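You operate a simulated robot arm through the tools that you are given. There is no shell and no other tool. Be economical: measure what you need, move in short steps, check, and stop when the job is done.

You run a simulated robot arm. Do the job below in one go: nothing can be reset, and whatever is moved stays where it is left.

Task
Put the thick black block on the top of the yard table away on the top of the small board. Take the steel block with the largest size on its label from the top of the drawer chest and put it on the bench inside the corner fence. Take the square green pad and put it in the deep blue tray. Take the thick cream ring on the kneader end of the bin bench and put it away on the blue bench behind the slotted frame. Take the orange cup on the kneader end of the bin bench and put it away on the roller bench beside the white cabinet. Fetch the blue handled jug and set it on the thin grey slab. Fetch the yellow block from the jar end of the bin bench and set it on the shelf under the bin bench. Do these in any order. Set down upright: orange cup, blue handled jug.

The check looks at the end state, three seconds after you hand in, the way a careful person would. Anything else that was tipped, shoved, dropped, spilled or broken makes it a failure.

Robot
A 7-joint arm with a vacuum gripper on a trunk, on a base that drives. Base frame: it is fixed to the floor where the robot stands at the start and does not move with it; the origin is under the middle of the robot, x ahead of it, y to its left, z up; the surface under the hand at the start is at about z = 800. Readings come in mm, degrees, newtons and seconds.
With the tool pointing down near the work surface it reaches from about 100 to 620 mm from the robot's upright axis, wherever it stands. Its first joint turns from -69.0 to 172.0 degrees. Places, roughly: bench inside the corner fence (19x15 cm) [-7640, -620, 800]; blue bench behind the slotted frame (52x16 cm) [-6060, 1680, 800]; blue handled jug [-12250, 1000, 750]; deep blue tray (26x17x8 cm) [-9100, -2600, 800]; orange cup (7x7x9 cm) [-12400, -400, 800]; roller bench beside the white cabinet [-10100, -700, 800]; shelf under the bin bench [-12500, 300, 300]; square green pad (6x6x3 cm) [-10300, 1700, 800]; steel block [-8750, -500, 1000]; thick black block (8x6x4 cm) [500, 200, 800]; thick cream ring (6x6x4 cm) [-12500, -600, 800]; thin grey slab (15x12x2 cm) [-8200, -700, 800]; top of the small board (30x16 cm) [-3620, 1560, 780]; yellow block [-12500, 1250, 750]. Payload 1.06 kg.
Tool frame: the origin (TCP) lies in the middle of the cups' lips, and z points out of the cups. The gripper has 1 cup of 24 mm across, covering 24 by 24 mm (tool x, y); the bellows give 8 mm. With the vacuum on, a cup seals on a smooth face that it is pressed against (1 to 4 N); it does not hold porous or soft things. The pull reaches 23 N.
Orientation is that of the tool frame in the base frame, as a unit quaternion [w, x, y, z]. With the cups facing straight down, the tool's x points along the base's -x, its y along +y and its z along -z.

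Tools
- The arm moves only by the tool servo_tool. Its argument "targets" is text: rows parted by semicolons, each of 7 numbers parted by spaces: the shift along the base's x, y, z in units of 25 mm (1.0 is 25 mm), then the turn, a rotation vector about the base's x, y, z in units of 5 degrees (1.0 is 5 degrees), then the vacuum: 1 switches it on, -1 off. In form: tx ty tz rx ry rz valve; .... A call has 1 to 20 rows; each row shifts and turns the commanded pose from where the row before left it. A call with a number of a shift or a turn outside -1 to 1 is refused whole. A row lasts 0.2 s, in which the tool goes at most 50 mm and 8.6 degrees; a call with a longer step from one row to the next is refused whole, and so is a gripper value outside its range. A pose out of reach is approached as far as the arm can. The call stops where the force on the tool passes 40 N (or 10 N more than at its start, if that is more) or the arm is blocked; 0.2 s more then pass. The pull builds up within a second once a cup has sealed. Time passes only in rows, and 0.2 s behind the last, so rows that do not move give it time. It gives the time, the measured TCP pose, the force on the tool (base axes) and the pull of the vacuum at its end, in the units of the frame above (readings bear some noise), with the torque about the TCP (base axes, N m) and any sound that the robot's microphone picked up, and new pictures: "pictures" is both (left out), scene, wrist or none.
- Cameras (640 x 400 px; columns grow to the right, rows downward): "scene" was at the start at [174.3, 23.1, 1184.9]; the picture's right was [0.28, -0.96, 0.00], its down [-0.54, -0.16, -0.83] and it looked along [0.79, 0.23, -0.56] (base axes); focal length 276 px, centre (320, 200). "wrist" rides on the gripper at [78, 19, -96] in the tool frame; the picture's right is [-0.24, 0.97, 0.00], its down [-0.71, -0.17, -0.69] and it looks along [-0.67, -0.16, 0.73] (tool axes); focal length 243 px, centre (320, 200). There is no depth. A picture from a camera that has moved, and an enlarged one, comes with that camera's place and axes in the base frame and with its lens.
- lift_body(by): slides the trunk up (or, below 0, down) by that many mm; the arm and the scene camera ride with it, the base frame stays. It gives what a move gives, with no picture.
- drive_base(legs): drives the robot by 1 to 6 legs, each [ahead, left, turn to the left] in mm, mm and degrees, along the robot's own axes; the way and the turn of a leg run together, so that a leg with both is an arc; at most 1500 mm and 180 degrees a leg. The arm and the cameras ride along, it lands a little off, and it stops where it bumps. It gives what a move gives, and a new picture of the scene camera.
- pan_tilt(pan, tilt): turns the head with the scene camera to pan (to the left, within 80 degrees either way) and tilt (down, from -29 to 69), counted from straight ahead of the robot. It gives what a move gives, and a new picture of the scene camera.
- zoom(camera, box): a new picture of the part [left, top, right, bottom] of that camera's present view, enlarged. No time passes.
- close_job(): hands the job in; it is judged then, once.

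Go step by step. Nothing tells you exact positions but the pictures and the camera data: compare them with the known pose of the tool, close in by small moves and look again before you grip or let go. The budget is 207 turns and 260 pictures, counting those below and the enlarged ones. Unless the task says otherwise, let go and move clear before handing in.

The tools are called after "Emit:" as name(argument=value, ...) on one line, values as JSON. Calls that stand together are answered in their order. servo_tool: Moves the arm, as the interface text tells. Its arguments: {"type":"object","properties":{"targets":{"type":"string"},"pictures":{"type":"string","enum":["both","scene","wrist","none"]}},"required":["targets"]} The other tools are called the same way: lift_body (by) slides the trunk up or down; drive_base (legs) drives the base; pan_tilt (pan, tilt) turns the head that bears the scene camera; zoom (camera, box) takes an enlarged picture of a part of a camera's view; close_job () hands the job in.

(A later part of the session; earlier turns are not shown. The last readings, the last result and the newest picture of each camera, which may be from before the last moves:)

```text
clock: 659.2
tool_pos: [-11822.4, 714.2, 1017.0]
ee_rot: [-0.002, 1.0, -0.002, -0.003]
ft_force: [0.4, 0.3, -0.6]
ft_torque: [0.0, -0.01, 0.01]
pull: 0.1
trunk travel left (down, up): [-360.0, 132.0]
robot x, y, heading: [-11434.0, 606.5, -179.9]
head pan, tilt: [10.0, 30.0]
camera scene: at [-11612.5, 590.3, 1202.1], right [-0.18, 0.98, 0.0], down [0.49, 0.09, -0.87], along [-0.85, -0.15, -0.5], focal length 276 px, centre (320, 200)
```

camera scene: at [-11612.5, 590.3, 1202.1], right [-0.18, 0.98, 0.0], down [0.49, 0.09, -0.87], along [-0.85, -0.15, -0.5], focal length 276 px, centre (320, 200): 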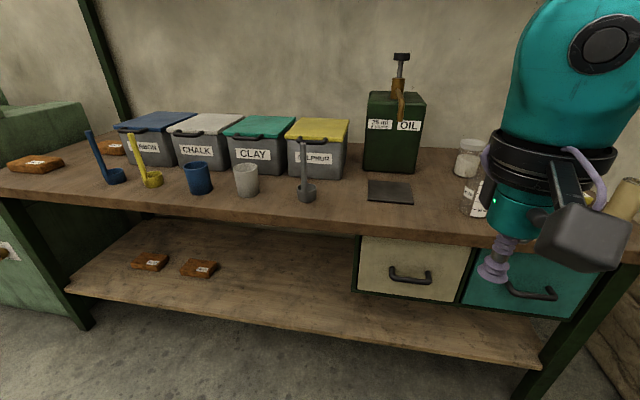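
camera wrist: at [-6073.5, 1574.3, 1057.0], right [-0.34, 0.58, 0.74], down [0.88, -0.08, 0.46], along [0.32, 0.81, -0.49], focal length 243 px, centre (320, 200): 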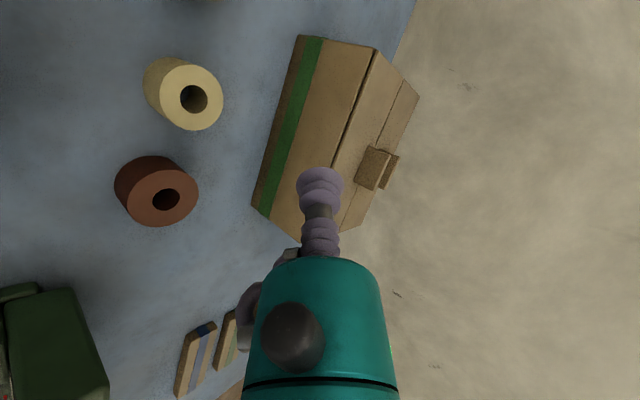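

Moving along to the jar end and looking there.

Emit:
drive_base(legs=[[0, -430, 0]])

Emit:
pan_tilt(pan=30, tilt=30)

```text
clock: 663.4
tool_pos: [-11824.5, 1134.5, 1017.9]
ee_rot: [-0.001, 1.0, 0.002, -0.004]
ft_force: [0.0, -0.4, 0.2]
ft_torque: [0.04, 0.0, 0.0]
pull: 0.1
trunk travel left (down, up): [-360.0, 132.0]
robot x, y, heading: [-11437.1, 1030.0, -179.6]
head pan, tilt: [10.0, 30.0]
camera scene: at [-11614.8, 1011.9, 1202.1], right [-0.18, 0.98, 0.0], down [0.49, 0.09, -0.87], along [-0.85, -0.16, -0.5], focal length 276 px, centre (320, 200)
```

scene: 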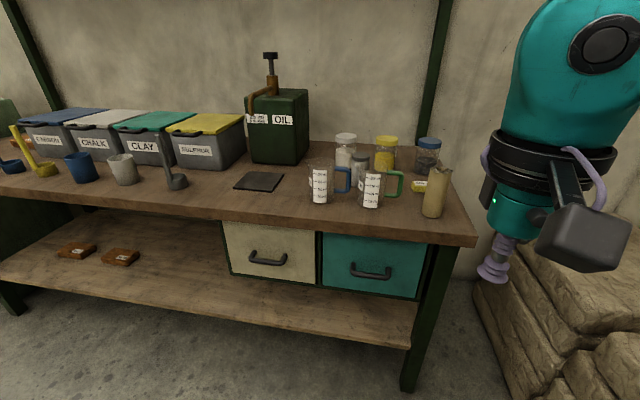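

```text
clock: 664.3
tool_pos: [-11825.4, 1133.5, 1017.2]
ee_rot: [0.0, 1.0, 0.003, -0.003]
ft_force: [-1.1, 0.6, -0.3]
ft_torque: [0.03, 0.01, 0.0]
pull: 0.0
trunk travel left (down, up): [-360.0, 132.0]
robot x, y, heading: [-11437.2, 1027.1, -179.7]
head pan, tilt: [30.0, 30.0]
camera scene: at [-11603.8, 982.4, 1202.1], right [-0.51, 0.86, 0.0], down [0.43, 0.25, -0.87], along [-0.75, -0.44, -0.5], focal length 276 px, centre (320, 200)
```

scene: 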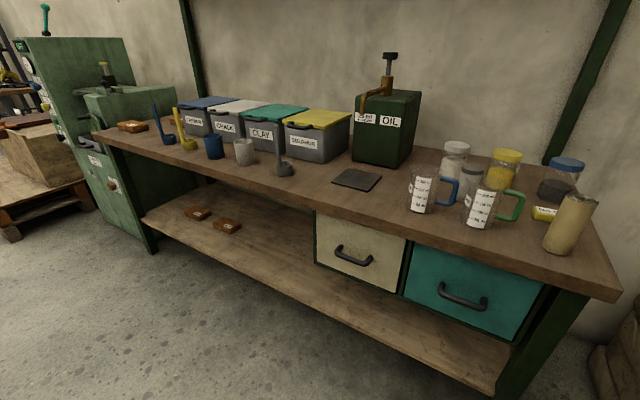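

Emit:
zoom(camera="scene", box=[380, 130, 620, 280])

```text
2.67 times, centred on (500, 205) of scene
camera zoom: at [-11603.8, 982.4, 1202.1], right [-0.51, 0.86, 0.0], down [0.43, 0.25, -0.87], along [-0.75, -0.44, -0.5], focal length 737 px, centre (-160, 187)
```

zoom: 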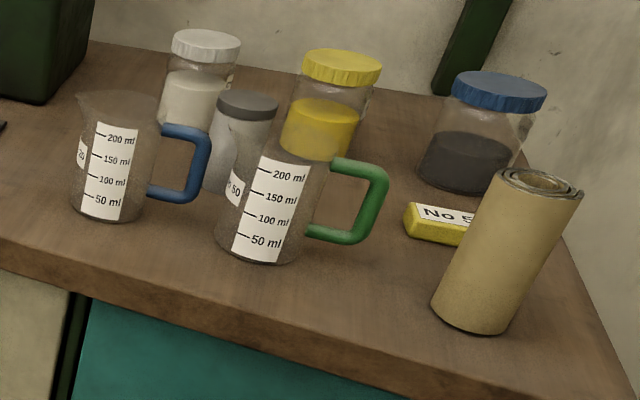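

The blue-handled jug stands at about (-12318, 888); I'll grip its side the same way. The yellow block lies flat further back. Turning the tool and positioning.

Emit:
servo_tool(targets="-1 -0.3 0 -0.987 0.751 -0.533 -1;-1 -0.3 0 -0.987 0.751 -0.533 -1;-1 -0.3 0 -0.987 0.751 -0.533 -1;-1 -0.3 0 -0.987 0.751 -0.533 -1;0 0 0 -0.987 0.751 -0.533 -1;0 0 0 -0.987 0.751 -0.533 -1;0 0 0 -0.987 0.751 -0.533 -1;0 0 0 -0.987 0.751 -0.533 -1;0 0 0 -0.987 0.751 -0.533 -1;0 0 0 -0.987 0.751 -0.533 -1;0 0 0 -0.987 0.751 -0.533 -1;0 0 0 -0.987 0.751 -0.533 -1;0 0 0 -0.987 0.751 -0.533 -1;0 0 0 -0.987 0.751 -0.533 -1;0 0 0 0 0 0 -1", pictures="none")

Emit:
drive_base(legs=[[300, 170, 0]])

Emit:
pan_tilt(pan=0, tilt=35)

```text
clock: 667.5
tool_pos: [-11924.2, 1103.7, 1017.4]
ee_rot: [0.534, 0.678, -0.292, -0.412]
ft_force: [0.4, -0.1, -0.1]
ft_torque: [0.02, 0.04, 0.0]
pull: 0.0
trunk travel left (down, up): [-360.0, 132.0]
robot x, y, heading: [-11433.9, 1030.4, -179.4]
head pan, tilt: [30.0, 30.0]
```

```text
clock: 669.7
tool_pos: [-12224.8, 937.0, 1017.0]
ee_rot: [0.533, 0.678, -0.292, -0.413]
ft_force: [-0.1, 0.6, -0.2]
ft_torque: [0.03, -0.01, 0.04]
pull: 0.0
trunk travel left (down, up): [-360.0, 132.0]
robot x, y, heading: [-11736.7, 863.7, -179.4]
head pan, tilt: [30.0, 30.0]
camera scene: at [-11903.2, 814.1, 1202.1], right [-0.51, 0.86, 0.0], down [0.43, 0.25, -0.87], along [-0.75, -0.44, -0.5], focal length 276 px, centre (320, 200)
```

scene: 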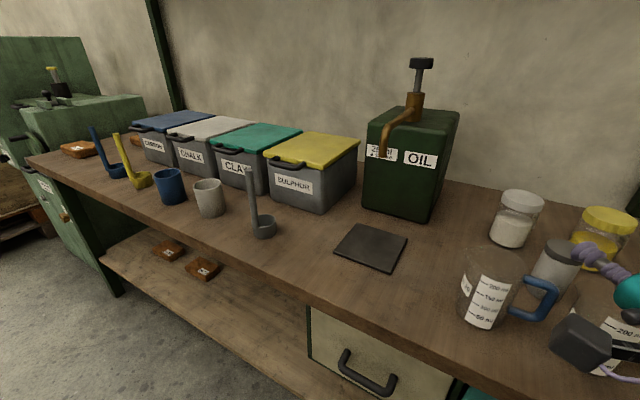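

```text
clock: 670.6
tool_pos: [-12224.0, 936.1, 1017.2]
ee_rot: [0.533, 0.679, -0.292, -0.413]
ft_force: [-0.5, 0.1, 0.0]
ft_torque: [0.04, -0.01, 0.02]
pull: 0.1
trunk travel left (down, up): [-360.0, 132.0]
robot x, y, heading: [-11736.8, 862.8, -179.7]
head pan, tilt: [0.0, 35.0]
camera scene: at [-11912.9, 859.3, 1194.3], right [-0.01, 1.0, 0.0], down [0.57, 0.0, -0.82], along [-0.82, -0.01, -0.57], focal length 276 px, centre (320, 200)
```

scene: 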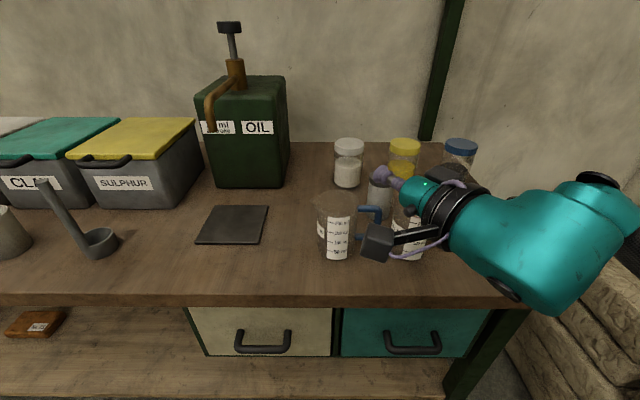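

Lowering at the standoff to z≈868.

Emit:
servo_tool(targets="0.2 0.1 -1 0 0 0 -1;0 0 -1 0 0 0 -1;0 0 -1 0 0 0 -1;0 0 -1 0 0 0 -1;0 0 -1 0 0 0 -1;0 0 -0.95 0 0 0 -1;0 0 0 0 0 0 -1")

```text
clock: 672.2
tool_pos: [-12219.0, 941.1, 868.2]
ee_rot: [0.533, 0.678, -0.292, -0.413]
ft_force: [-0.3, 0.1, 0.2]
ft_torque: [-0.02, -0.01, 0.02]
pull: 0.1
trunk travel left (down, up): [-360.0, 132.0]
robot x, y, heading: [-11733.9, 861.7, -179.5]
head pan, tilt: [0.0, 35.0]
camera scene: at [-11912.9, 859.4, 1194.3], right [-0.01, 1.0, 0.0], down [0.57, 0.0, -0.82], along [-0.82, -0.01, -0.57], focal length 276 px, centre (320, 200)
camera wrist: at [-12096.5, 915.9, 875.2], right [-0.07, -0.06, 1.0], down [0.24, 0.97, 0.07], along [-0.97, 0.25, -0.06], focal length 243 px, centre (320, 200)
```

scene: 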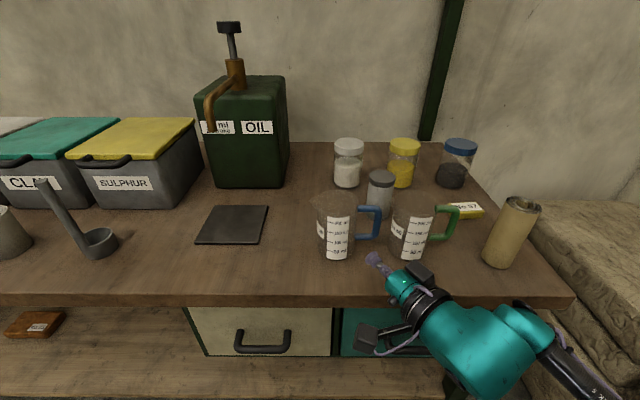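
wrist: 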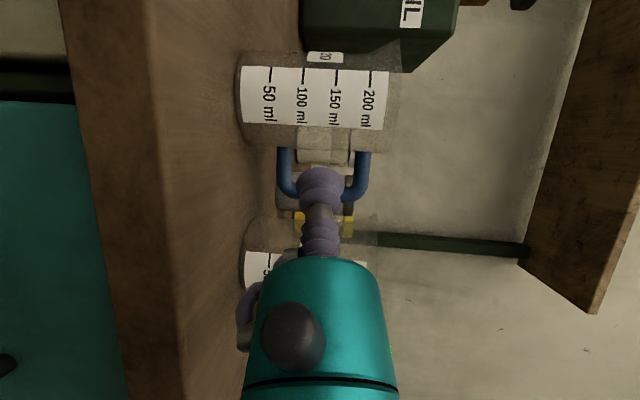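

Jug axis ≈ (-12293, 887). Centring laterally and advancing to contact with vacuum on.

Emit:
servo_tool(targets="0.21 -0.37 0 0 0 0 1;-0.6 -0.33 0 0 0 0 1;-0.6 -0.33 0 0 0 0 1;-0.5 -0.28 0 0 0 0 1;-0.14 -0.08 0 0 0 0 1;-0.14 -0.08 0 0 0 0 1;0 0 0 0 0 0 1;0 0 0 0 0 0 1", pictures="wrist")

```text
clock: 674.0
tool_pos: [-12263.5, 902.6, 869.4]
ee_rot: [0.533, 0.678, -0.292, -0.413]
ft_force: [-0.1, -0.9, -1.1]
ft_torque: [-0.03, -0.02, 0.02]
pull: 0.0
trunk travel left (down, up): [-360.0, 132.0]
robot x, y, heading: [-11734.4, 866.4, -179.7]
head pan, tilt: [0.0, 35.0]
camera wrist: at [-12141.0, 879.1, 876.0], right [-0.07, -0.06, 1.0], down [0.24, 0.97, 0.07], along [-0.97, 0.25, -0.06], focal length 243 px, centre (320, 200)
```

wrist: 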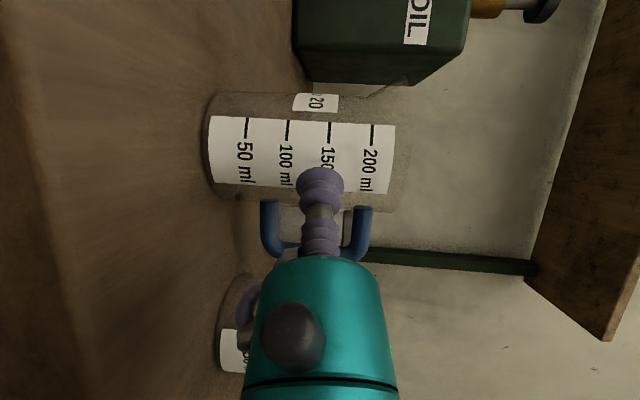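

Emit:
servo_tool(targets="-0.07 -0.04 0 0 0 0 1;-0.07 -0.04 0 0 0 0 1;0 0 0 0 0 0 1;0 0 0 0 0 0 1;0 0 0 0 0 0 1", pictures="none")

Emit:
servo_tool(targets="-0.07 -0.04 0 0 0 0 1;-0.07 -0.04 0 0 0 0 1;0 0 0 0 0 0 1;0 0 0 0 0 0 1;0 0 0 0 0 0 1", pictures="none")

Emit:
servo_tool(targets="-0.07 -0.04 0 0 0 0 1;-0.07 -0.04 0 0 0 0 1;0 0 0 0 0 0 1;0 0 0 0 0 0 1;0 0 0 0 0 0 1", pictures="wrist")

```text
clock: 675.2
tool_pos: [-12266.5, 900.6, 868.7]
ee_rot: [0.534, 0.678, -0.29, -0.413]
ft_force: [-0.2, -0.4, 0.8]
ft_torque: [-0.03, 0.0, -0.02]
pull: 0.0
trunk travel left (down, up): [-360.0, 132.0]
robot x, y, heading: [-11738.2, 863.8, -179.7]
head pan, tilt: [0.0, 35.0]
```

```text
clock: 676.5
tool_pos: [-12271.2, 899.1, 869.5]
ee_rot: [0.533, 0.678, -0.293, -0.413]
ft_force: [0.3, -0.4, -0.6]
ft_torque: [-0.02, -0.02, 0.05]
pull: 0.1
trunk travel left (down, up): [-360.0, 132.0]
robot x, y, heading: [-11736.1, 858.8, -180.0]
head pan, tilt: [0.0, 35.0]
```

```text
clock: 677.6
tool_pos: [-12274.2, 896.2, 867.2]
ee_rot: [0.533, 0.678, -0.292, -0.413]
ft_force: [0.5, 0.4, 0.3]
ft_torque: [-0.01, -0.01, 0.01]
pull: 0.1
trunk travel left (down, up): [-360.0, 132.0]
robot x, y, heading: [-11733.2, 863.3, -179.5]
head pan, tilt: [0.0, 35.0]
camera wrist: at [-12151.6, 872.1, 875.5], right [-0.07, -0.06, 1.0], down [0.24, 0.97, 0.07], along [-0.97, 0.25, -0.06], focal length 243 px, centre (320, 200)
```

wrist: 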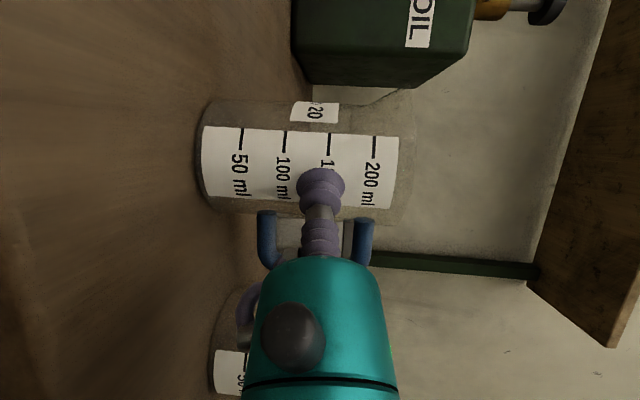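

Better estimate: jug radius ~40, axis (-12313, 888), so I'm off-centre. Shifting 13 mm in +y, then pressing along the axis.

Emit:
servo_tool(targets="0.25 0.1 0 0 0 0 1;-0.1 0.45 0 0 0 0 1;-0.24 -0.07 0 0 0 0 1;-0.14 -0.08 0 0 0 0 1;0 0 0 0 0 0 1;0 0 0 0 0 0 1;0 0 0 0 0 0 1", pictures="none")

Emit:
servo_tool(targets="-0.07 -0.04 0 0 0 0 1;-0.07 -0.04 0 0 0 0 1;0 0 0 0 0 0 1;0 0 0 0 0 0 1;0 0 0 0 0 0 1", pictures="none")

Emit:
servo_tool(targets="-0.07 -0.04 0 0 0 0 1;-0.07 -0.04 0 0 0 0 1;0 0 0 0 0 0 1;0 0 0 0 0 0 1;0 0 0 0 0 0 1", pictures="wrist")

```text
clock: 679.2
tool_pos: [-12280.7, 905.3, 868.7]
ee_rot: [0.533, 0.679, -0.291, -0.412]
ft_force: [-0.1, -0.8, 1.6]
ft_torque: [-0.07, 0.1, 0.01]
pull: 23.0
trunk travel left (down, up): [-360.0, 132.0]
robot x, y, heading: [-11735.6, 857.8, -179.5]
head pan, tilt: [0.0, 35.0]
```

```text
clock: 680.5
tool_pos: [-12283.2, 904.3, 868.5]
ee_rot: [0.533, 0.679, -0.292, -0.413]
ft_force: [-0.3, 0.6, 0.9]
ft_torque: [-0.09, 0.05, 0.0]
pull: 22.4
trunk travel left (down, up): [-360.0, 132.0]
robot x, y, heading: [-11736.3, 859.6, -179.6]
head pan, tilt: [0.0, 35.0]
```

```text
clock: 681.6
tool_pos: [-12286.9, 902.5, 868.2]
ee_rot: [0.532, 0.678, -0.293, -0.413]
ft_force: [0.8, 0.3, 2.4]
ft_torque: [-0.09, 0.08, -0.02]
pull: 22.2
trunk travel left (down, up): [-360.0, 132.0]
robot x, y, heading: [-11736.8, 863.6, -179.6]
head pan, tilt: [0.0, 35.0]
camera wrist: at [-12164.1, 878.3, 875.3], right [-0.07, -0.06, 1.0], down [0.24, 0.97, 0.07], along [-0.97, 0.25, -0.06], focal length 243 px, centre (320, 200)
```

wrist: 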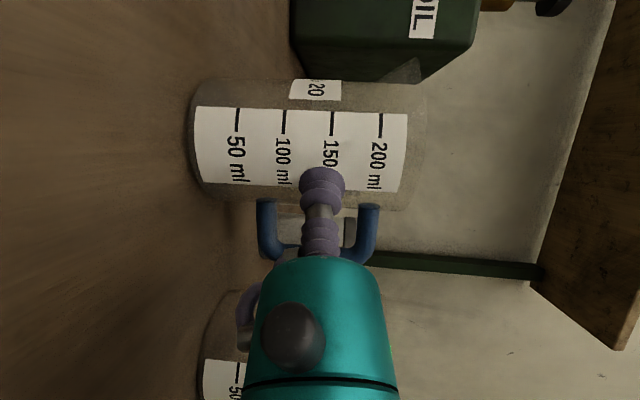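

Sealed on the jug. Lifting and checking.

Emit:
servo_tool(targets="0.14 0.08 0.1 0 0 0 1;0.1 0.05 0.3 0 0 0 1;0.1 0.05 0.6 0 0 0 1;0.2 0.1 0.8 0 0 0 1;0.3 0.1 1 0 0 0 1;0.3 0 1 0 0 0 1;0.3 0 1 0 0 0 1;0 0 1 0 0 0 1;0 0 0 0 0 0 1", pictures="scene")

```text
clock: 683.6
tool_pos: [-12250.8, 912.0, 1013.1]
ee_rot: [0.533, 0.678, -0.292, -0.413]
ft_force: [0.3, -0.5, -0.7]
ft_torque: [-0.01, -0.03, 0.01]
pull: 23.2
trunk travel left (down, up): [-360.0, 132.0]
robot x, y, heading: [-11739.2, 862.1, -179.5]
head pan, tilt: [0.0, 35.0]
camera scene: at [-11913.0, 859.4, 1194.3], right [-0.01, 1.0, 0.0], down [0.57, 0.0, -0.82], along [-0.82, -0.01, -0.57], focal length 276 px, centre (320, 200)
```

scene: 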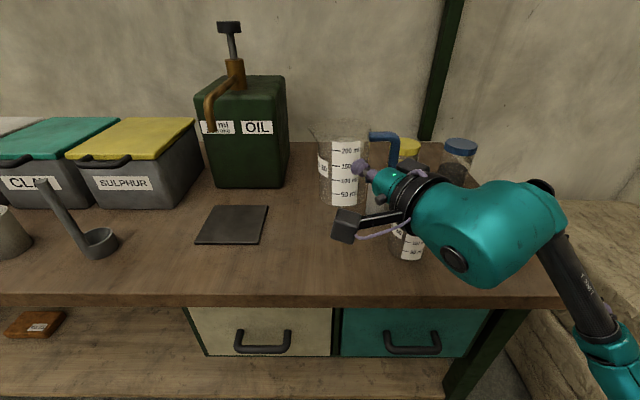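

Jug lifted upright. Driving round to the -y side of the yellow table.

Emit:
drive_base(legs=[[-440, 0, 0], [0, 1260, 0], [0, 1200, 0], [0, 0, -90.4]])

Emit:
drive_base(legs=[[0, -1000, 0], [0, -1000, 0], [0, -900, 0]])

```text
clock: 711.6
tool_pos: [-11168.0, -1094.8, 1012.7]
ee_rot: [-0.079, -0.267, 0.689, 0.669]
ft_force: [-0.4, -0.1, -0.9]
ft_torque: [-0.07, -0.02, 0.03]
pull: 23.2
trunk travel left (down, up): [-360.0, 132.0]
robot x, y, heading: [-11223.8, -1611.6, 89.3]
head pan, tilt: [0.0, 35.0]
camera scene: at [-11226.5, -1435.6, 1194.3], right [1.0, -0.01, 0.0], down [-0.01, -0.57, -0.82], along [0.01, 0.82, -0.57], focal length 276 px, centre (320, 200)
```

scene: 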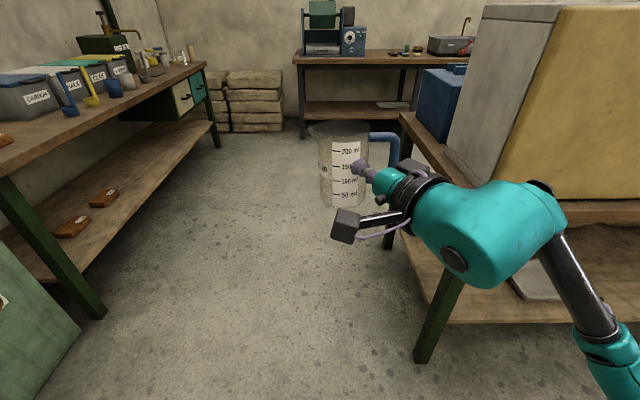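

```text
clock: 737.2
tool_pos: [-8257.5, -1217.5, 1013.5]
ee_rot: [-0.061, -0.249, 0.695, 0.672]
ft_force: [0.4, -0.3, -1.1]
ft_torque: [-0.03, 0.01, 0.0]
pull: 23.1
trunk travel left (down, up): [-360.0, 132.0]
robot x, y, heading: [-8346.5, -1728.1, 86.3]
head pan, tilt: [0.0, 35.0]
camera scene: at [-8333.6, -1553.1, 1194.3], right [1.0, -0.07, 0.0], down [-0.04, -0.57, -0.82], along [0.05, 0.82, -0.57], focal length 276 px, centre (320, 200)
```

scene: 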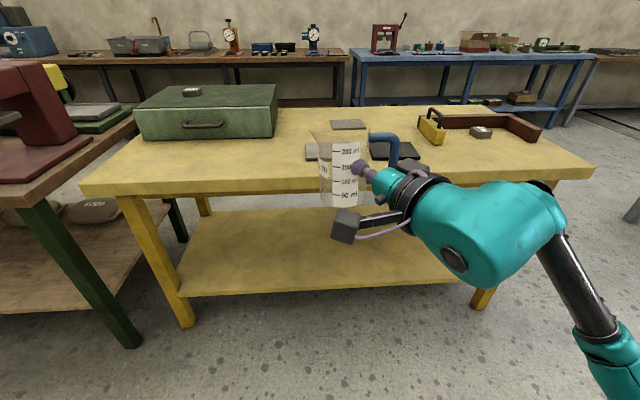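

Turning square and moving closer; then I'll look at the slabs with the head panned.

Emit:
drive_base(legs=[[0, 0, 3.7], [380, -50, 0]])

Emit:
pan_tilt(pan=-15, tilt=45)

```text
clock: 740.0
tool_pos: [-8241.5, -832.5, 1012.5]
ee_rot: [-0.084, -0.273, 0.687, 0.669]
ft_force: [-0.2, 0.8, -2.2]
ft_torque: [-0.04, -0.01, 0.02]
pull: 23.0
trunk travel left (down, up): [-360.0, 132.0]
robot x, y, heading: [-8293.9, -1346.4, 90.2]
head pan, tilt: [0.0, 35.0]
camera scene: at [-8295.6, -1172.2, 1194.2], right [1.0, 0.0, 0.0], down [0.0, -0.57, -0.82], along [0.0, 0.82, -0.57], focal length 276 px, centre (320, 200)
```

scene: 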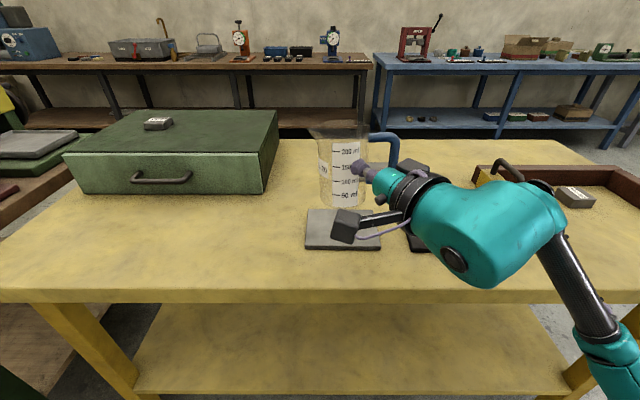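

```text
clock: 740.8
tool_pos: [-8242.4, -832.9, 1010.9]
ee_rot: [-0.084, -0.272, 0.688, 0.668]
ft_force: [0.3, -0.2, -1.6]
ft_torque: [-0.01, 0.0, 0.03]
pull: 23.2
trunk travel left (down, up): [-360.0, 132.0]
robot x, y, heading: [-8296.6, -1348.8, 90.4]
head pan, tilt: [-15.0, 45.0]
camera scene: at [-8274.6, -1182.0, 1179.5], right [0.97, -0.26, 0.0], down [-0.18, -0.68, -0.71], along [0.18, 0.68, -0.71], focal length 276 px, centre (320, 200)
```

scene: 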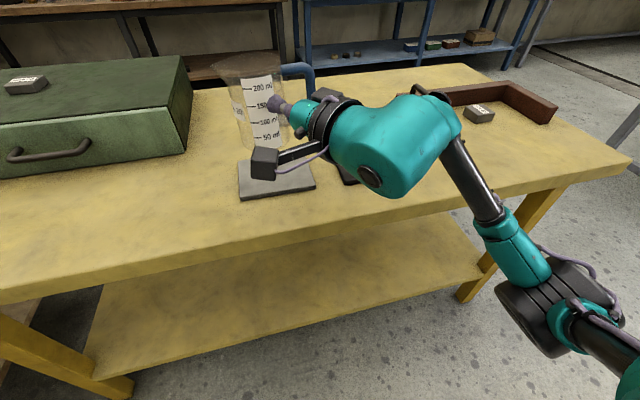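

Slab: x -8325..-8175, y -770..-655, centre (-8250, -712). Driving in 88 mm and lowering partway.

Emit:
drive_base(legs=[[88, -11, -0.3]])

Emit:
servo_tool(targets="0 0 -0.8 0 0 0 1;0 0 -0.8 0 0 0 1;0 0 -0.8 0 0 0 1;0 0 -0.8 0 0 0 1;0 0 0 0 0 0 1")

```text
clock: 741.9
tool_pos: [-8230.0, -745.7, 1012.2]
ee_rot: [-0.082, -0.27, 0.688, 0.669]
ft_force: [-0.4, 0.2, -0.6]
ft_torque: [0.01, 0.0, 0.02]
pull: 23.2
trunk travel left (down, up): [-360.0, 132.0]
robot x, y, heading: [-8286.6, -1257.9, 89.8]
head pan, tilt: [-15.0, 45.0]
camera scene: at [-8263.0, -1094.3, 1179.4], right [0.97, -0.26, 0.0], down [-0.18, -0.68, -0.71], along [0.18, 0.68, -0.71], focal length 276 px, centre (320, 200)
```

scene: 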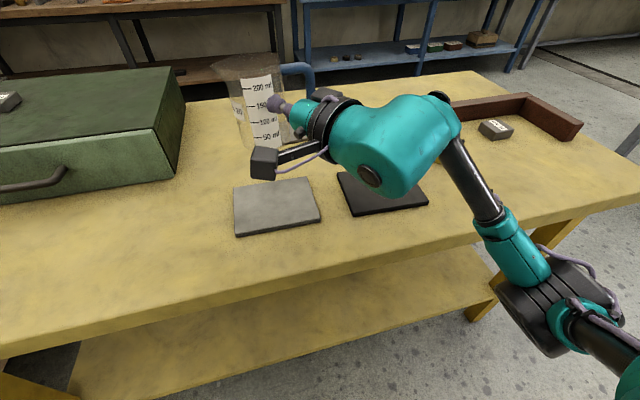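

```text
clock: 743.1
tool_pos: [-8228.8, -746.4, 931.5]
ee_rot: [-0.082, -0.27, 0.687, 0.669]
ft_force: [0.0, 0.1, -2.4]
ft_torque: [-0.03, 0.03, 0.0]
pull: 22.6
trunk travel left (down, up): [-360.0, 132.0]
robot x, y, heading: [-8283.3, -1263.6, 89.8]
head pan, tilt: [-15.0, 45.0]
camera scene: at [-8263.1, -1094.9, 1179.5], right [0.97, -0.26, 0.0], down [-0.18, -0.68, -0.71], along [0.18, 0.68, -0.71], focal length 276 px, centre (320, 200)
camera wrist: at [-8254.1, -868.5, 938.3], right [-0.06, 0.07, 1.0], down [0.97, -0.25, 0.07], along [0.26, 0.97, -0.06], focal length 243 px, centre (320, 200)
```

scene: 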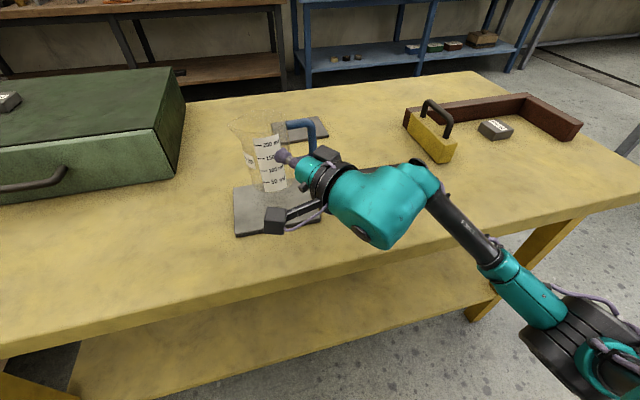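
wrist: 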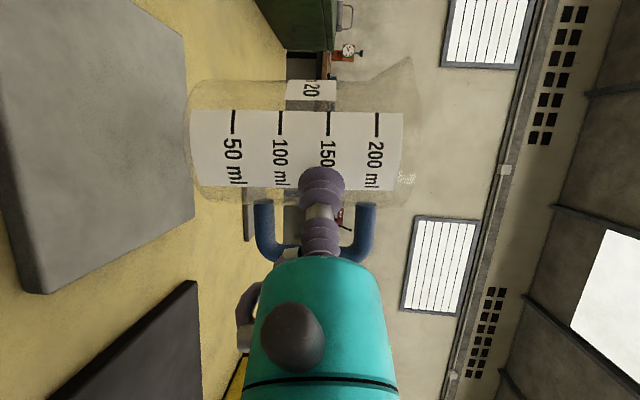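

Refined slab centre (-8252, -733); jug axis is at (-8249, -710). Shifting -23 mm in y, then lowering to contact.

Emit:
servo_tool(targets="-0.06 -0.46 0 0 0 0 1;-0.06 -0.46 0 0 0 0 1;0 0 -0.6 0 0 0 1;0 0 -0.4 0 0 0 1;0 0 -0.2 0 0 0 1;0 0 -0.1 0 0 0 1;0 0 0 0 0 0 1")

```text
clock: 744.7
tool_pos: [-8232.0, -767.9, 899.5]
ee_rot: [-0.082, -0.271, 0.688, 0.668]
ft_force: [0.8, -0.2, -1.8]
ft_torque: [-0.04, -0.01, 0.04]
pull: 23.2
trunk travel left (down, up): [-360.0, 132.0]
robot x, y, heading: [-8282.9, -1261.5, 89.9]
head pan, tilt: [-15.0, 45.0]
camera scene: at [-8263.1, -1094.9, 1179.5], right [0.97, -0.26, 0.0], down [-0.18, -0.68, -0.71], along [0.18, 0.68, -0.71], focal length 276 px, centre (320, 200)
camera wrist: at [-8257.2, -890.5, 907.3], right [-0.06, 0.07, 1.0], down [0.97, -0.25, 0.07], along [0.26, 0.97, -0.06], focal length 243 px, centre (320, 200)
```

scene: 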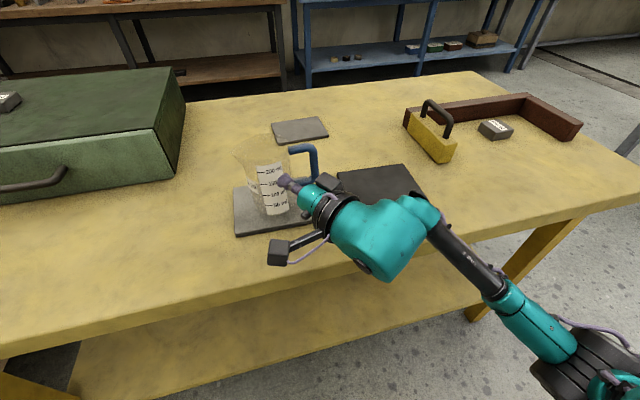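
wrist: 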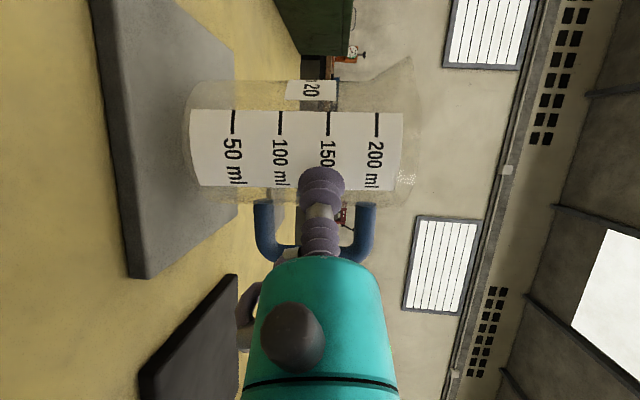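

Emit:
servo_tool(targets="0 0 -0.2 0 0 0 1;0 0 -0.1 0 0 0 1;0 0 0 0 0 0 1", pictures="none")

Emit:
servo_tool(targets="0 0 -0.08 0 0 0 1;0 0 0 0 0 0 1;0 0 0 0 0 0 1", pictures="none")

Emit:
servo_tool(targets="0 0 -0.08 0 0 0 1;0 0 0 0 0 0 1;0 0 0 0 0 0 1", pictures="wrist")

```text
clock: 745.5
tool_pos: [-8232.2, -768.1, 892.1]
ee_rot: [-0.083, -0.27, 0.688, 0.668]
ft_force: [-0.3, 0.0, -1.4]
ft_torque: [-0.04, -0.04, 0.0]
pull: 22.9
trunk travel left (down, up): [-360.0, 132.0]
robot x, y, heading: [-8280.7, -1260.6, 90.2]
head pan, tilt: [-15.0, 45.0]
```

```text
clock: 746.3
tool_pos: [-8232.8, -768.2, 890.5]
ee_rot: [-0.083, -0.271, 0.688, 0.668]
ft_force: [-0.4, 1.3, -1.1]
ft_torque: [-0.04, -0.01, 0.04]
pull: 23.5
trunk travel left (down, up): [-360.0, 132.0]
robot x, y, heading: [-8282.6, -1259.1, 89.8]
head pan, tilt: [-15.0, 45.0]
```

```text
clock: 747.1
tool_pos: [-8232.7, -768.8, 889.1]
ee_rot: [-0.082, -0.271, 0.688, 0.669]
ft_force: [0.0, 0.3, -1.0]
ft_torque: [-0.06, 0.03, 0.04]
pull: 22.6
trunk travel left (down, up): [-360.0, 132.0]
robot x, y, heading: [-8281.6, -1259.0, 89.8]
head pan, tilt: [-15.0, 45.0]
camera wrist: at [-8257.5, -890.8, 896.0], right [-0.06, 0.07, 1.0], down [0.97, -0.25, 0.07], along [0.26, 0.97, -0.06], focal length 243 px, centre (320, 200)
```

wrist: 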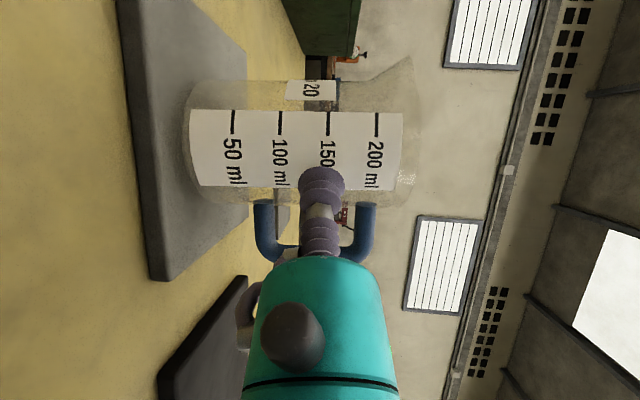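

Emit:
servo_tool(targets="0 0 -0.1 0 0 0 1;0 0 0 0 0 0 1;0 0 0 0 0 0 1", pictures="none")

Emit:
servo_tool(targets="0 0 -0.1 0 0 0 1;0 0 0 0 0 0 1;0 0 0 0 0 0 1", pictures="none")

Emit:
servo_tool(targets="0 0 -0.1 0 0 0 1;0 0 0 0 0 0 1;0 0 0 0 0 0 1", pictures="none")

```text
clock: 747.9
tool_pos: [-8231.6, -768.0, 886.2]
ee_rot: [-0.083, -0.271, 0.688, 0.668]
ft_force: [-0.4, -0.4, -1.8]
ft_torque: [-0.02, -0.02, -0.02]
pull: 22.8
trunk travel left (down, up): [-360.0, 132.0]
robot x, y, heading: [-8286.9, -1260.3, 90.1]
head pan, tilt: [-15.0, 45.0]
```

```text
clock: 748.7
tool_pos: [-8231.1, -768.1, 884.3]
ee_rot: [-0.081, -0.27, 0.687, 0.67]
ft_force: [1.9, -1.6, 2.1]
ft_torque: [0.08, 0.06, 0.0]
pull: 22.7
trunk travel left (down, up): [-360.0, 132.0]
robot x, y, heading: [-8282.6, -1261.5, 90.0]
head pan, tilt: [-15.0, 45.0]
```

```text
clock: 749.5
tool_pos: [-8231.3, -769.1, 882.9]
ee_rot: [-0.082, -0.27, 0.687, 0.669]
ft_force: [3.6, -3.5, 6.6]
ft_torque: [0.07, 0.06, 0.01]
pull: 23.1
trunk travel left (down, up): [-360.0, 132.0]
robot x, y, heading: [-8281.1, -1259.6, 90.0]
head pan, tilt: [-15.0, 45.0]
```

Contact. Easing 1.5 mm, releasing, and backing off along the tool axis.

Emit:
servo_tool(targets="0 0 0.08 0 0 0 1;0 0 0 0 0 0 1;0 0 0 0 0 0 -1;0 0 0 0 0 0 -1;0 0 0 0 0 0 -1;0 0 0 0 0 0 -1;0 0 0 0 0 0 -1;0.1 -0.17 0.01 0 0 0 -1;0.2 -0.34 0.03 0 0 0 -1;0.4 -0.68 0.07 0 0 0 -1;0.4 -0.68 0.07 0 0 0 -1;0 0 0 0 0 0 -1")

```text
clock: 752.1
tool_pos: [-8204.9, -814.0, 887.3]
ee_rot: [-0.082, -0.27, 0.688, 0.668]
ft_force: [-0.2, 0.5, 0.2]
ft_torque: [-0.03, -0.01, -0.02]
pull: 0.0
trunk travel left (down, up): [-360.0, 132.0]
robot x, y, heading: [-8285.8, -1258.2, 89.8]
head pan, tilt: [-15.0, 45.0]
camera scene: at [-8263.2, -1094.9, 1179.5], right [0.97, -0.26, 0.0], down [-0.18, -0.68, -0.71], along [0.18, 0.68, -0.71], focal length 276 px, centre (320, 200)
camera wrist: at [-8229.5, -937.0, 895.3], right [-0.06, 0.07, 1.0], down [0.97, -0.25, 0.07], along [0.26, 0.97, -0.06], focal length 243 px, centre (320, 200)
```

scene: 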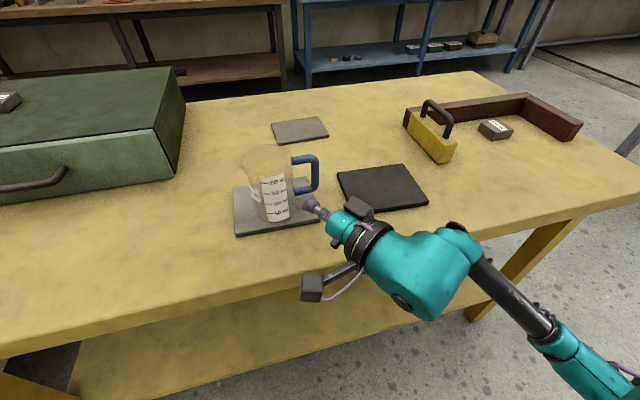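
wrist: 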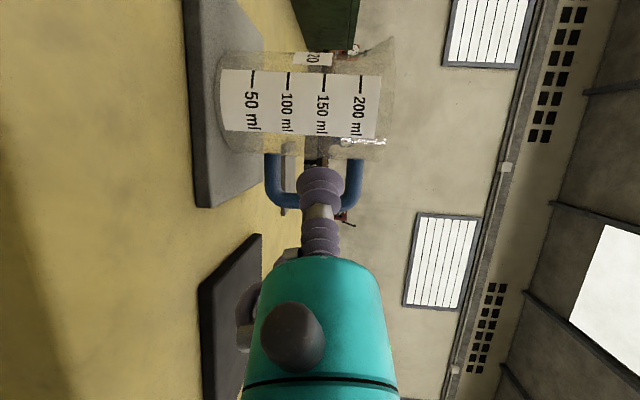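

Jug stands upright on the thin grey slab. Last item: the yellow block at about (-12422, 1180). Raising, turning the tool down, and driving back.

Emit:
servo_tool(targets="0.4 -0.7 0.5 0 0 0 -1;0 0 1 0 0 0 -1;0 0 1 0 0 0 -1;0 0 1 0 0 0 -1;0 0 1 0 0 0 -1;0 0 0 0 0 0 -1", pictures="none")

Emit:
drive_base(legs=[[-340, 0, 0]])

Emit:
servo_tool(targets="0 0 0 -0.71 -0.91 0.507 -1;0 0 0 -0.71 -0.91 0.507 -1;0 0 0 -0.71 -0.91 0.507 -1;0 0 0 -0.71 -0.91 0.507 -1;0 0 0 -0.71 -0.91 0.507 -1;0 0 0 -0.71 -0.91 0.507 -1;0 0 0 -0.71 -0.91 0.507 -1;0 0 0 -0.71 -0.91 0.507 -1;0 0 0 -0.71 -0.91 0.507 -1;0 0 0 -0.71 -0.91 0.507 -1;0 0 0 -0.71 -0.91 0.507 -1;0 0 0 -0.71 -0.91 0.507 -1;0 0 0 -0.71 -0.91 0.507 -1;0 0 0 -0.71 -0.91 0.507 -1;0 0 0 -0.71 -0.91 0.507 -1;0 0 0 0 0 0 -1", pictures="none")

Emit:
drive_base(legs=[[0, 1500, 0], [0, 1480, 0], [0, 0, 90], [0, -1380, 0], [0, -1370, 0]])

```text
clock: 753.5
tool_pos: [-8195.1, -832.9, 999.5]
ee_rot: [-0.082, -0.271, 0.688, 0.668]
ft_force: [0.3, -0.4, 0.0]
ft_torque: [0.02, -0.04, -0.03]
pull: 0.1
trunk travel left (down, up): [-360.0, 132.0]
robot x, y, heading: [-8281.1, -1260.8, 89.6]
head pan, tilt: [-15.0, 45.0]
```

```text
clock: 755.8
tool_pos: [-8194.9, -1177.2, 1000.3]
ee_rot: [-0.083, -0.27, 0.688, 0.669]
ft_force: [0.1, 0.4, 1.0]
ft_torque: [-0.01, -0.01, -0.01]
pull: 0.2
trunk travel left (down, up): [-360.0, 132.0]
robot x, y, heading: [-8285.9, -1603.9, 89.9]
head pan, tilt: [-15.0, 45.0]
camera scene: at [-8263.8, -1439.6, 1179.5], right [0.97, -0.26, 0.0], down [-0.18, -0.68, -0.71], along [0.18, 0.68, -0.71], focal length 276 px, centre (320, 200)
```

scene: 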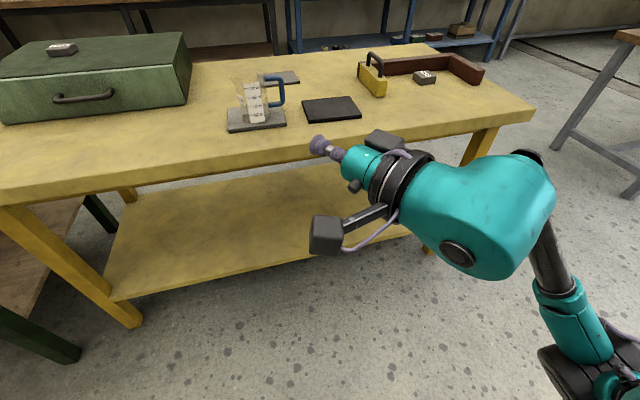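

```text
clock: 759.2
tool_pos: [-8196.6, -1177.8, 999.6]
ee_rot: [-0.001, -0.707, 0.707, 0.001]
ft_force: [-1.4, -0.2, -0.6]
ft_torque: [0.01, 0.03, 0.04]
pull: 0.0
trunk travel left (down, up): [-360.0, 132.0]
robot x, y, heading: [-8284.4, -1605.5, 89.8]
head pan, tilt: [-15.0, 45.0]
```

```text
clock: 812.4
tool_pos: [-11699.6, 1209.3, 1000.8]
ee_rot: [0.002, 1.0, 0.013, 0.0]
ft_force: [-0.2, -0.2, -0.6]
ft_torque: [-0.01, -0.01, 0.0]
pull: 0.0
trunk travel left (down, up): [-360.0, 132.0]
robot x, y, heading: [-11270.9, 1132.0, -178.5]
head pan, tilt: [-15.0, 45.0]
camera scene: at [-11438.0, 1147.0, 1179.5], right [0.24, 0.97, 0.0], down [0.69, -0.17, -0.71], along [-0.69, 0.17, -0.71], focal length 276 px, centre (320, 200)
```

scene: 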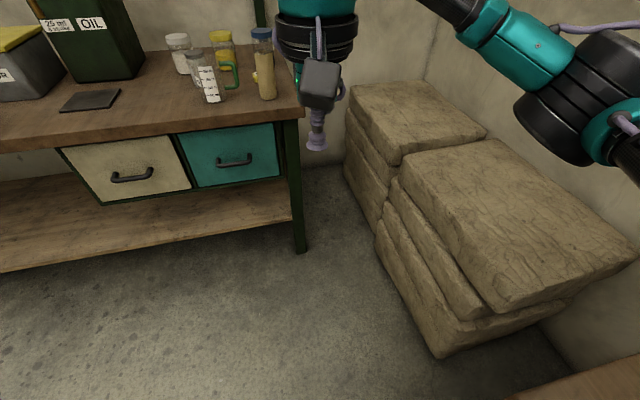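

Driving up to the bench and viewing from above.

Emit:
drive_base(legs=[[590, 0, -1.5]])

Emit:
servo_tool(targets="-1 0 0 0 0 0 -1;-1 0 0 0 0 0 -1;-1 0 0 0 0 0 -1;0 0 0 0 0 0 -1")

```text
clock: 815.8
tool_pos: [-12290.7, 1224.0, 998.7]
ee_rot: [0.002, 1.0, -0.005, 0.0]
ft_force: [0.3, 0.0, 0.0]
ft_torque: [0.01, -0.01, 0.0]
pull: 0.0
trunk travel left (down, up): [-360.0, 132.0]
robot x, y, heading: [-11863.6, 1135.7, 179.4]
head pan, tilt: [-15.0, 45.0]
camera scene: at [-12030.8, 1150.6, 1179.4], right [0.27, 0.96, 0.0], down [0.68, -0.19, -0.71], along [-0.68, 0.19, -0.71], focal length 276 px, centre (320, 200)
```

scene: 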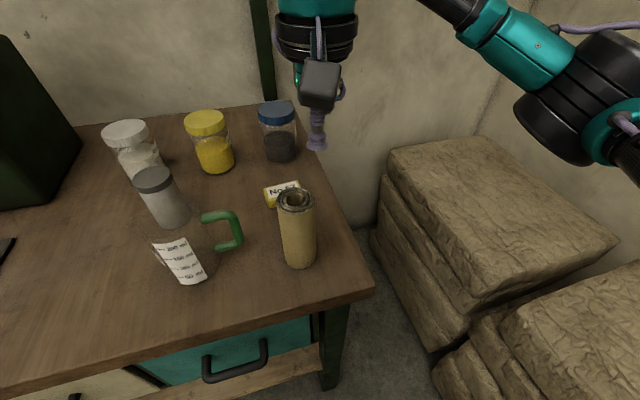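

```text
clock: 816.8
tool_pos: [-12363.9, 1223.6, 1000.0]
ee_rot: [0.002, 1.0, -0.005, 0.0]
ft_force: [0.4, 0.2, -0.8]
ft_torque: [-0.02, -0.01, -0.02]
pull: 0.1
trunk travel left (down, up): [-360.0, 132.0]
robot x, y, heading: [-11866.5, 1132.5, 178.9]
head pan, tilt: [-15.0, 45.0]
camera scene: at [-12030.5, 1150.7, 1179.5], right [0.27, 0.96, 0.0], down [0.68, -0.19, -0.71], along [-0.68, 0.19, -0.71], focal length 276 px, centre (320, 200)
camera wrist: at [-12286.3, 1203.7, 1095.6], right [-0.25, -0.97, 0.0], down [-0.71, 0.18, 0.68], along [-0.66, 0.17, -0.73], focal length 243 px, centre (320, 200)
```

scene: 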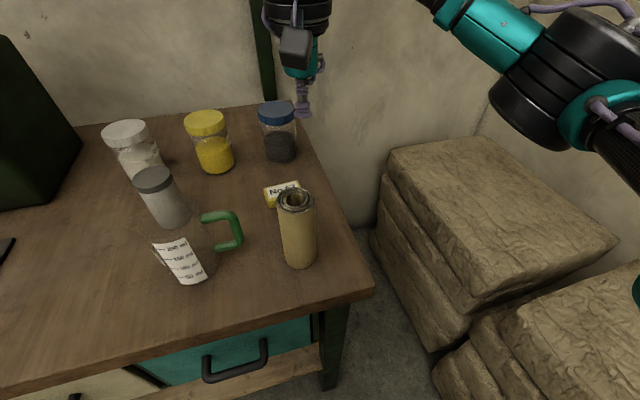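
wrist: 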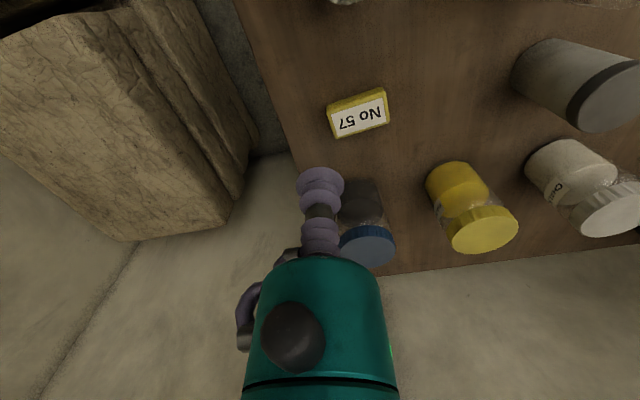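

Block centre ≈ (-12412, 1186). The camera would pass near the paper roll, so I yaw the tool 70° while moving over the block.

Emit:
servo_tool(targets="-0.48 -0.38 0 0 0 1 -1;-0.48 -0.38 0 0 0 1 -1;-0.48 -0.38 0 0 0 1 -1;-0.48 -0.38 0 0 0 1 -1;0 0 0 0 0 1 -1;0 0 0 0 0 1 -1;0 0 0 0 0 1 -1;0 0 0 0 0 1 -1;0 0 0 0 0 1 -1;0 0 0 0 0 1 -1;0 0 0 0 0 1 -1;0 0 0 0 0 1 -1;0 0 -1 0 0 1 -1;0 0 -1 0 0 1 -1;0 0 -1 0 0 0 -1;0 0 0 0 0 0 -1")

```text
clock: 820.1
tool_pos: [-12414.7, 1184.4, 966.9]
ee_rot: [0.002, 0.964, 0.267, -0.001]
ft_force: [-0.1, -1.1, -0.4]
ft_torque: [0.0, -0.02, 0.01]
pull: 0.1
out of reach, approached as far as the arm can: row 7, 8, 9, 10, 11, 12, 13, 14
trunk travel left (down, up): [-360.0, 132.0]
robot x, y, heading: [-11862.7, 1124.6, 179.4]
head pan, tilt: [-15.0, 45.0]
camera scene: at [-12030.5, 1150.6, 1179.5], right [0.27, 0.96, 0.0], down [0.68, -0.19, -0.71], along [-0.68, 0.19, -0.71], focal length 276 px, centre (320, 200)
camera wrist: at [-12337.3, 1208.2, 1061.4], right [0.3, -0.95, 0.0], down [-0.7, -0.22, 0.69], along [-0.65, -0.21, -0.73], focal length 243 px, centre (320, 200)
```

scene: 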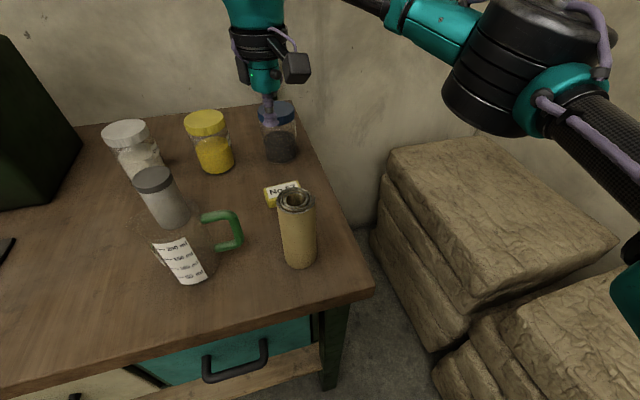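
wrist: 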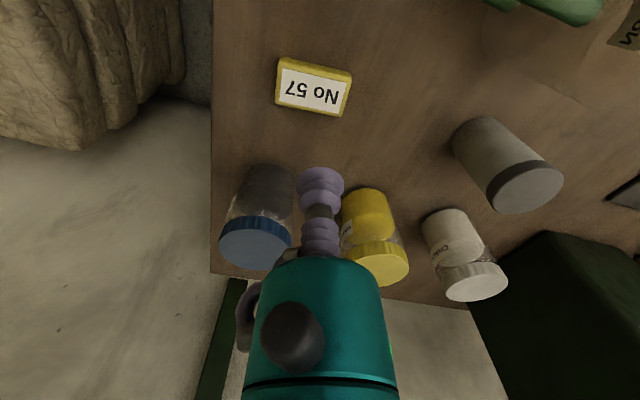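

Yaw stops at ~31°, giving ~16 mm clearance to the roll; fine. Descending straight down toward the block.

Emit:
servo_tool(targets="-0.1 0.12 -1 0 0 0 1;0 0 -1 0 0 0 1;0 0 -1 0 0 0 1;0 0 -1 0 0 0 1;0 0 -0.6 0 0 0 1;0 0 0 0 0 0 1")

```text
clock: 821.5
tool_pos: [-12416.1, 1186.4, 851.3]
ee_rot: [0.002, 0.964, 0.267, 0.0]
ft_force: [-0.8, 0.1, 0.6]
ft_torque: [-0.01, 0.01, 0.02]
pull: 0.1
trunk travel left (down, up): [-360.0, 132.0]
robot x, y, heading: [-11863.1, 1129.1, 179.0]
head pan, tilt: [-15.0, 45.0]
camera scene: at [-12030.6, 1150.6, 1179.5], right [0.27, 0.96, 0.0], down [0.68, -0.19, -0.71], along [-0.68, 0.19, -0.71], focal length 276 px, centre (320, 200)
camera wrist: at [-12339.6, 1210.1, 946.2], right [0.3, -0.95, 0.0], down [-0.7, -0.22, 0.68], along [-0.65, -0.21, -0.73], focal length 243 px, centre (320, 200)
```

scene: 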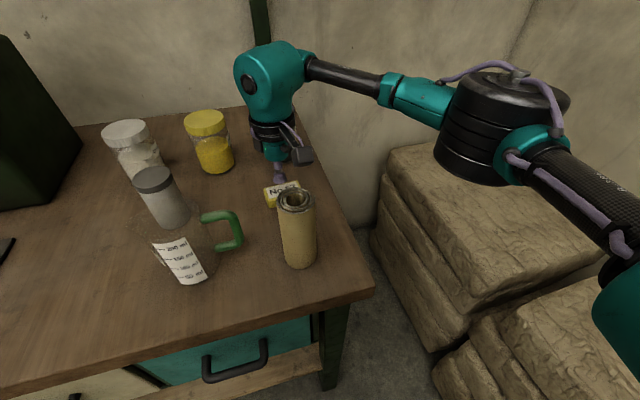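
wrist: 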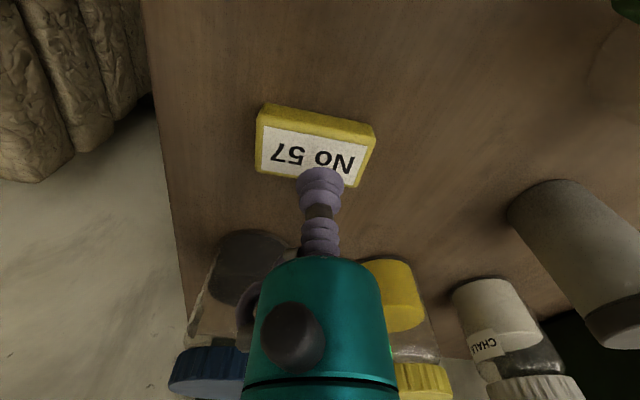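

Aligned. Final descent.

Emit:
servo_tool(targets="0.05 0.05 -0.6 0 0 0 1;0 0 -0.4 0 0 0 1;0 0 -0.2 0 0 0 1;0 0 -0.1 0 0 0 1;0 0 0 0 0 0 1;0 0 0 0 0 0 1;0 0 0 0 0 0 1", pictures="none")

Emit:
servo_tool(targets="0 0 -0.1 0 0 0 1;0 0 -0.1 0 0 0 1;0 0 0 0 0 0 1;0 0 0 0 0 0 1;0 0 0 0 0 0 1", pictures="none")

```text
clock: 823.1
tool_pos: [-12414.2, 1186.8, 820.0]
ee_rot: [0.001, 0.964, 0.267, 0.0]
ft_force: [-4.9, 0.2, 13.9]
ft_torque: [0.06, 0.04, 0.01]
pull: 23.1
trunk travel left (down, up): [-360.0, 132.0]
robot x, y, heading: [-11864.7, 1131.6, 179.1]
head pan, tilt: [-15.0, 45.0]
```

```text
clock: 824.4
tool_pos: [-12413.9, 1187.2, 814.8]
ee_rot: [0.001, 0.964, 0.267, 0.001]
ft_force: [-1.8, -1.2, 14.6]
ft_torque: [0.03, 0.0, 0.0]
pull: 23.1
trunk travel left (down, up): [-360.0, 132.0]
robot x, y, heading: [-11864.8, 1132.1, 179.1]
head pan, tilt: [-15.0, 45.0]
```

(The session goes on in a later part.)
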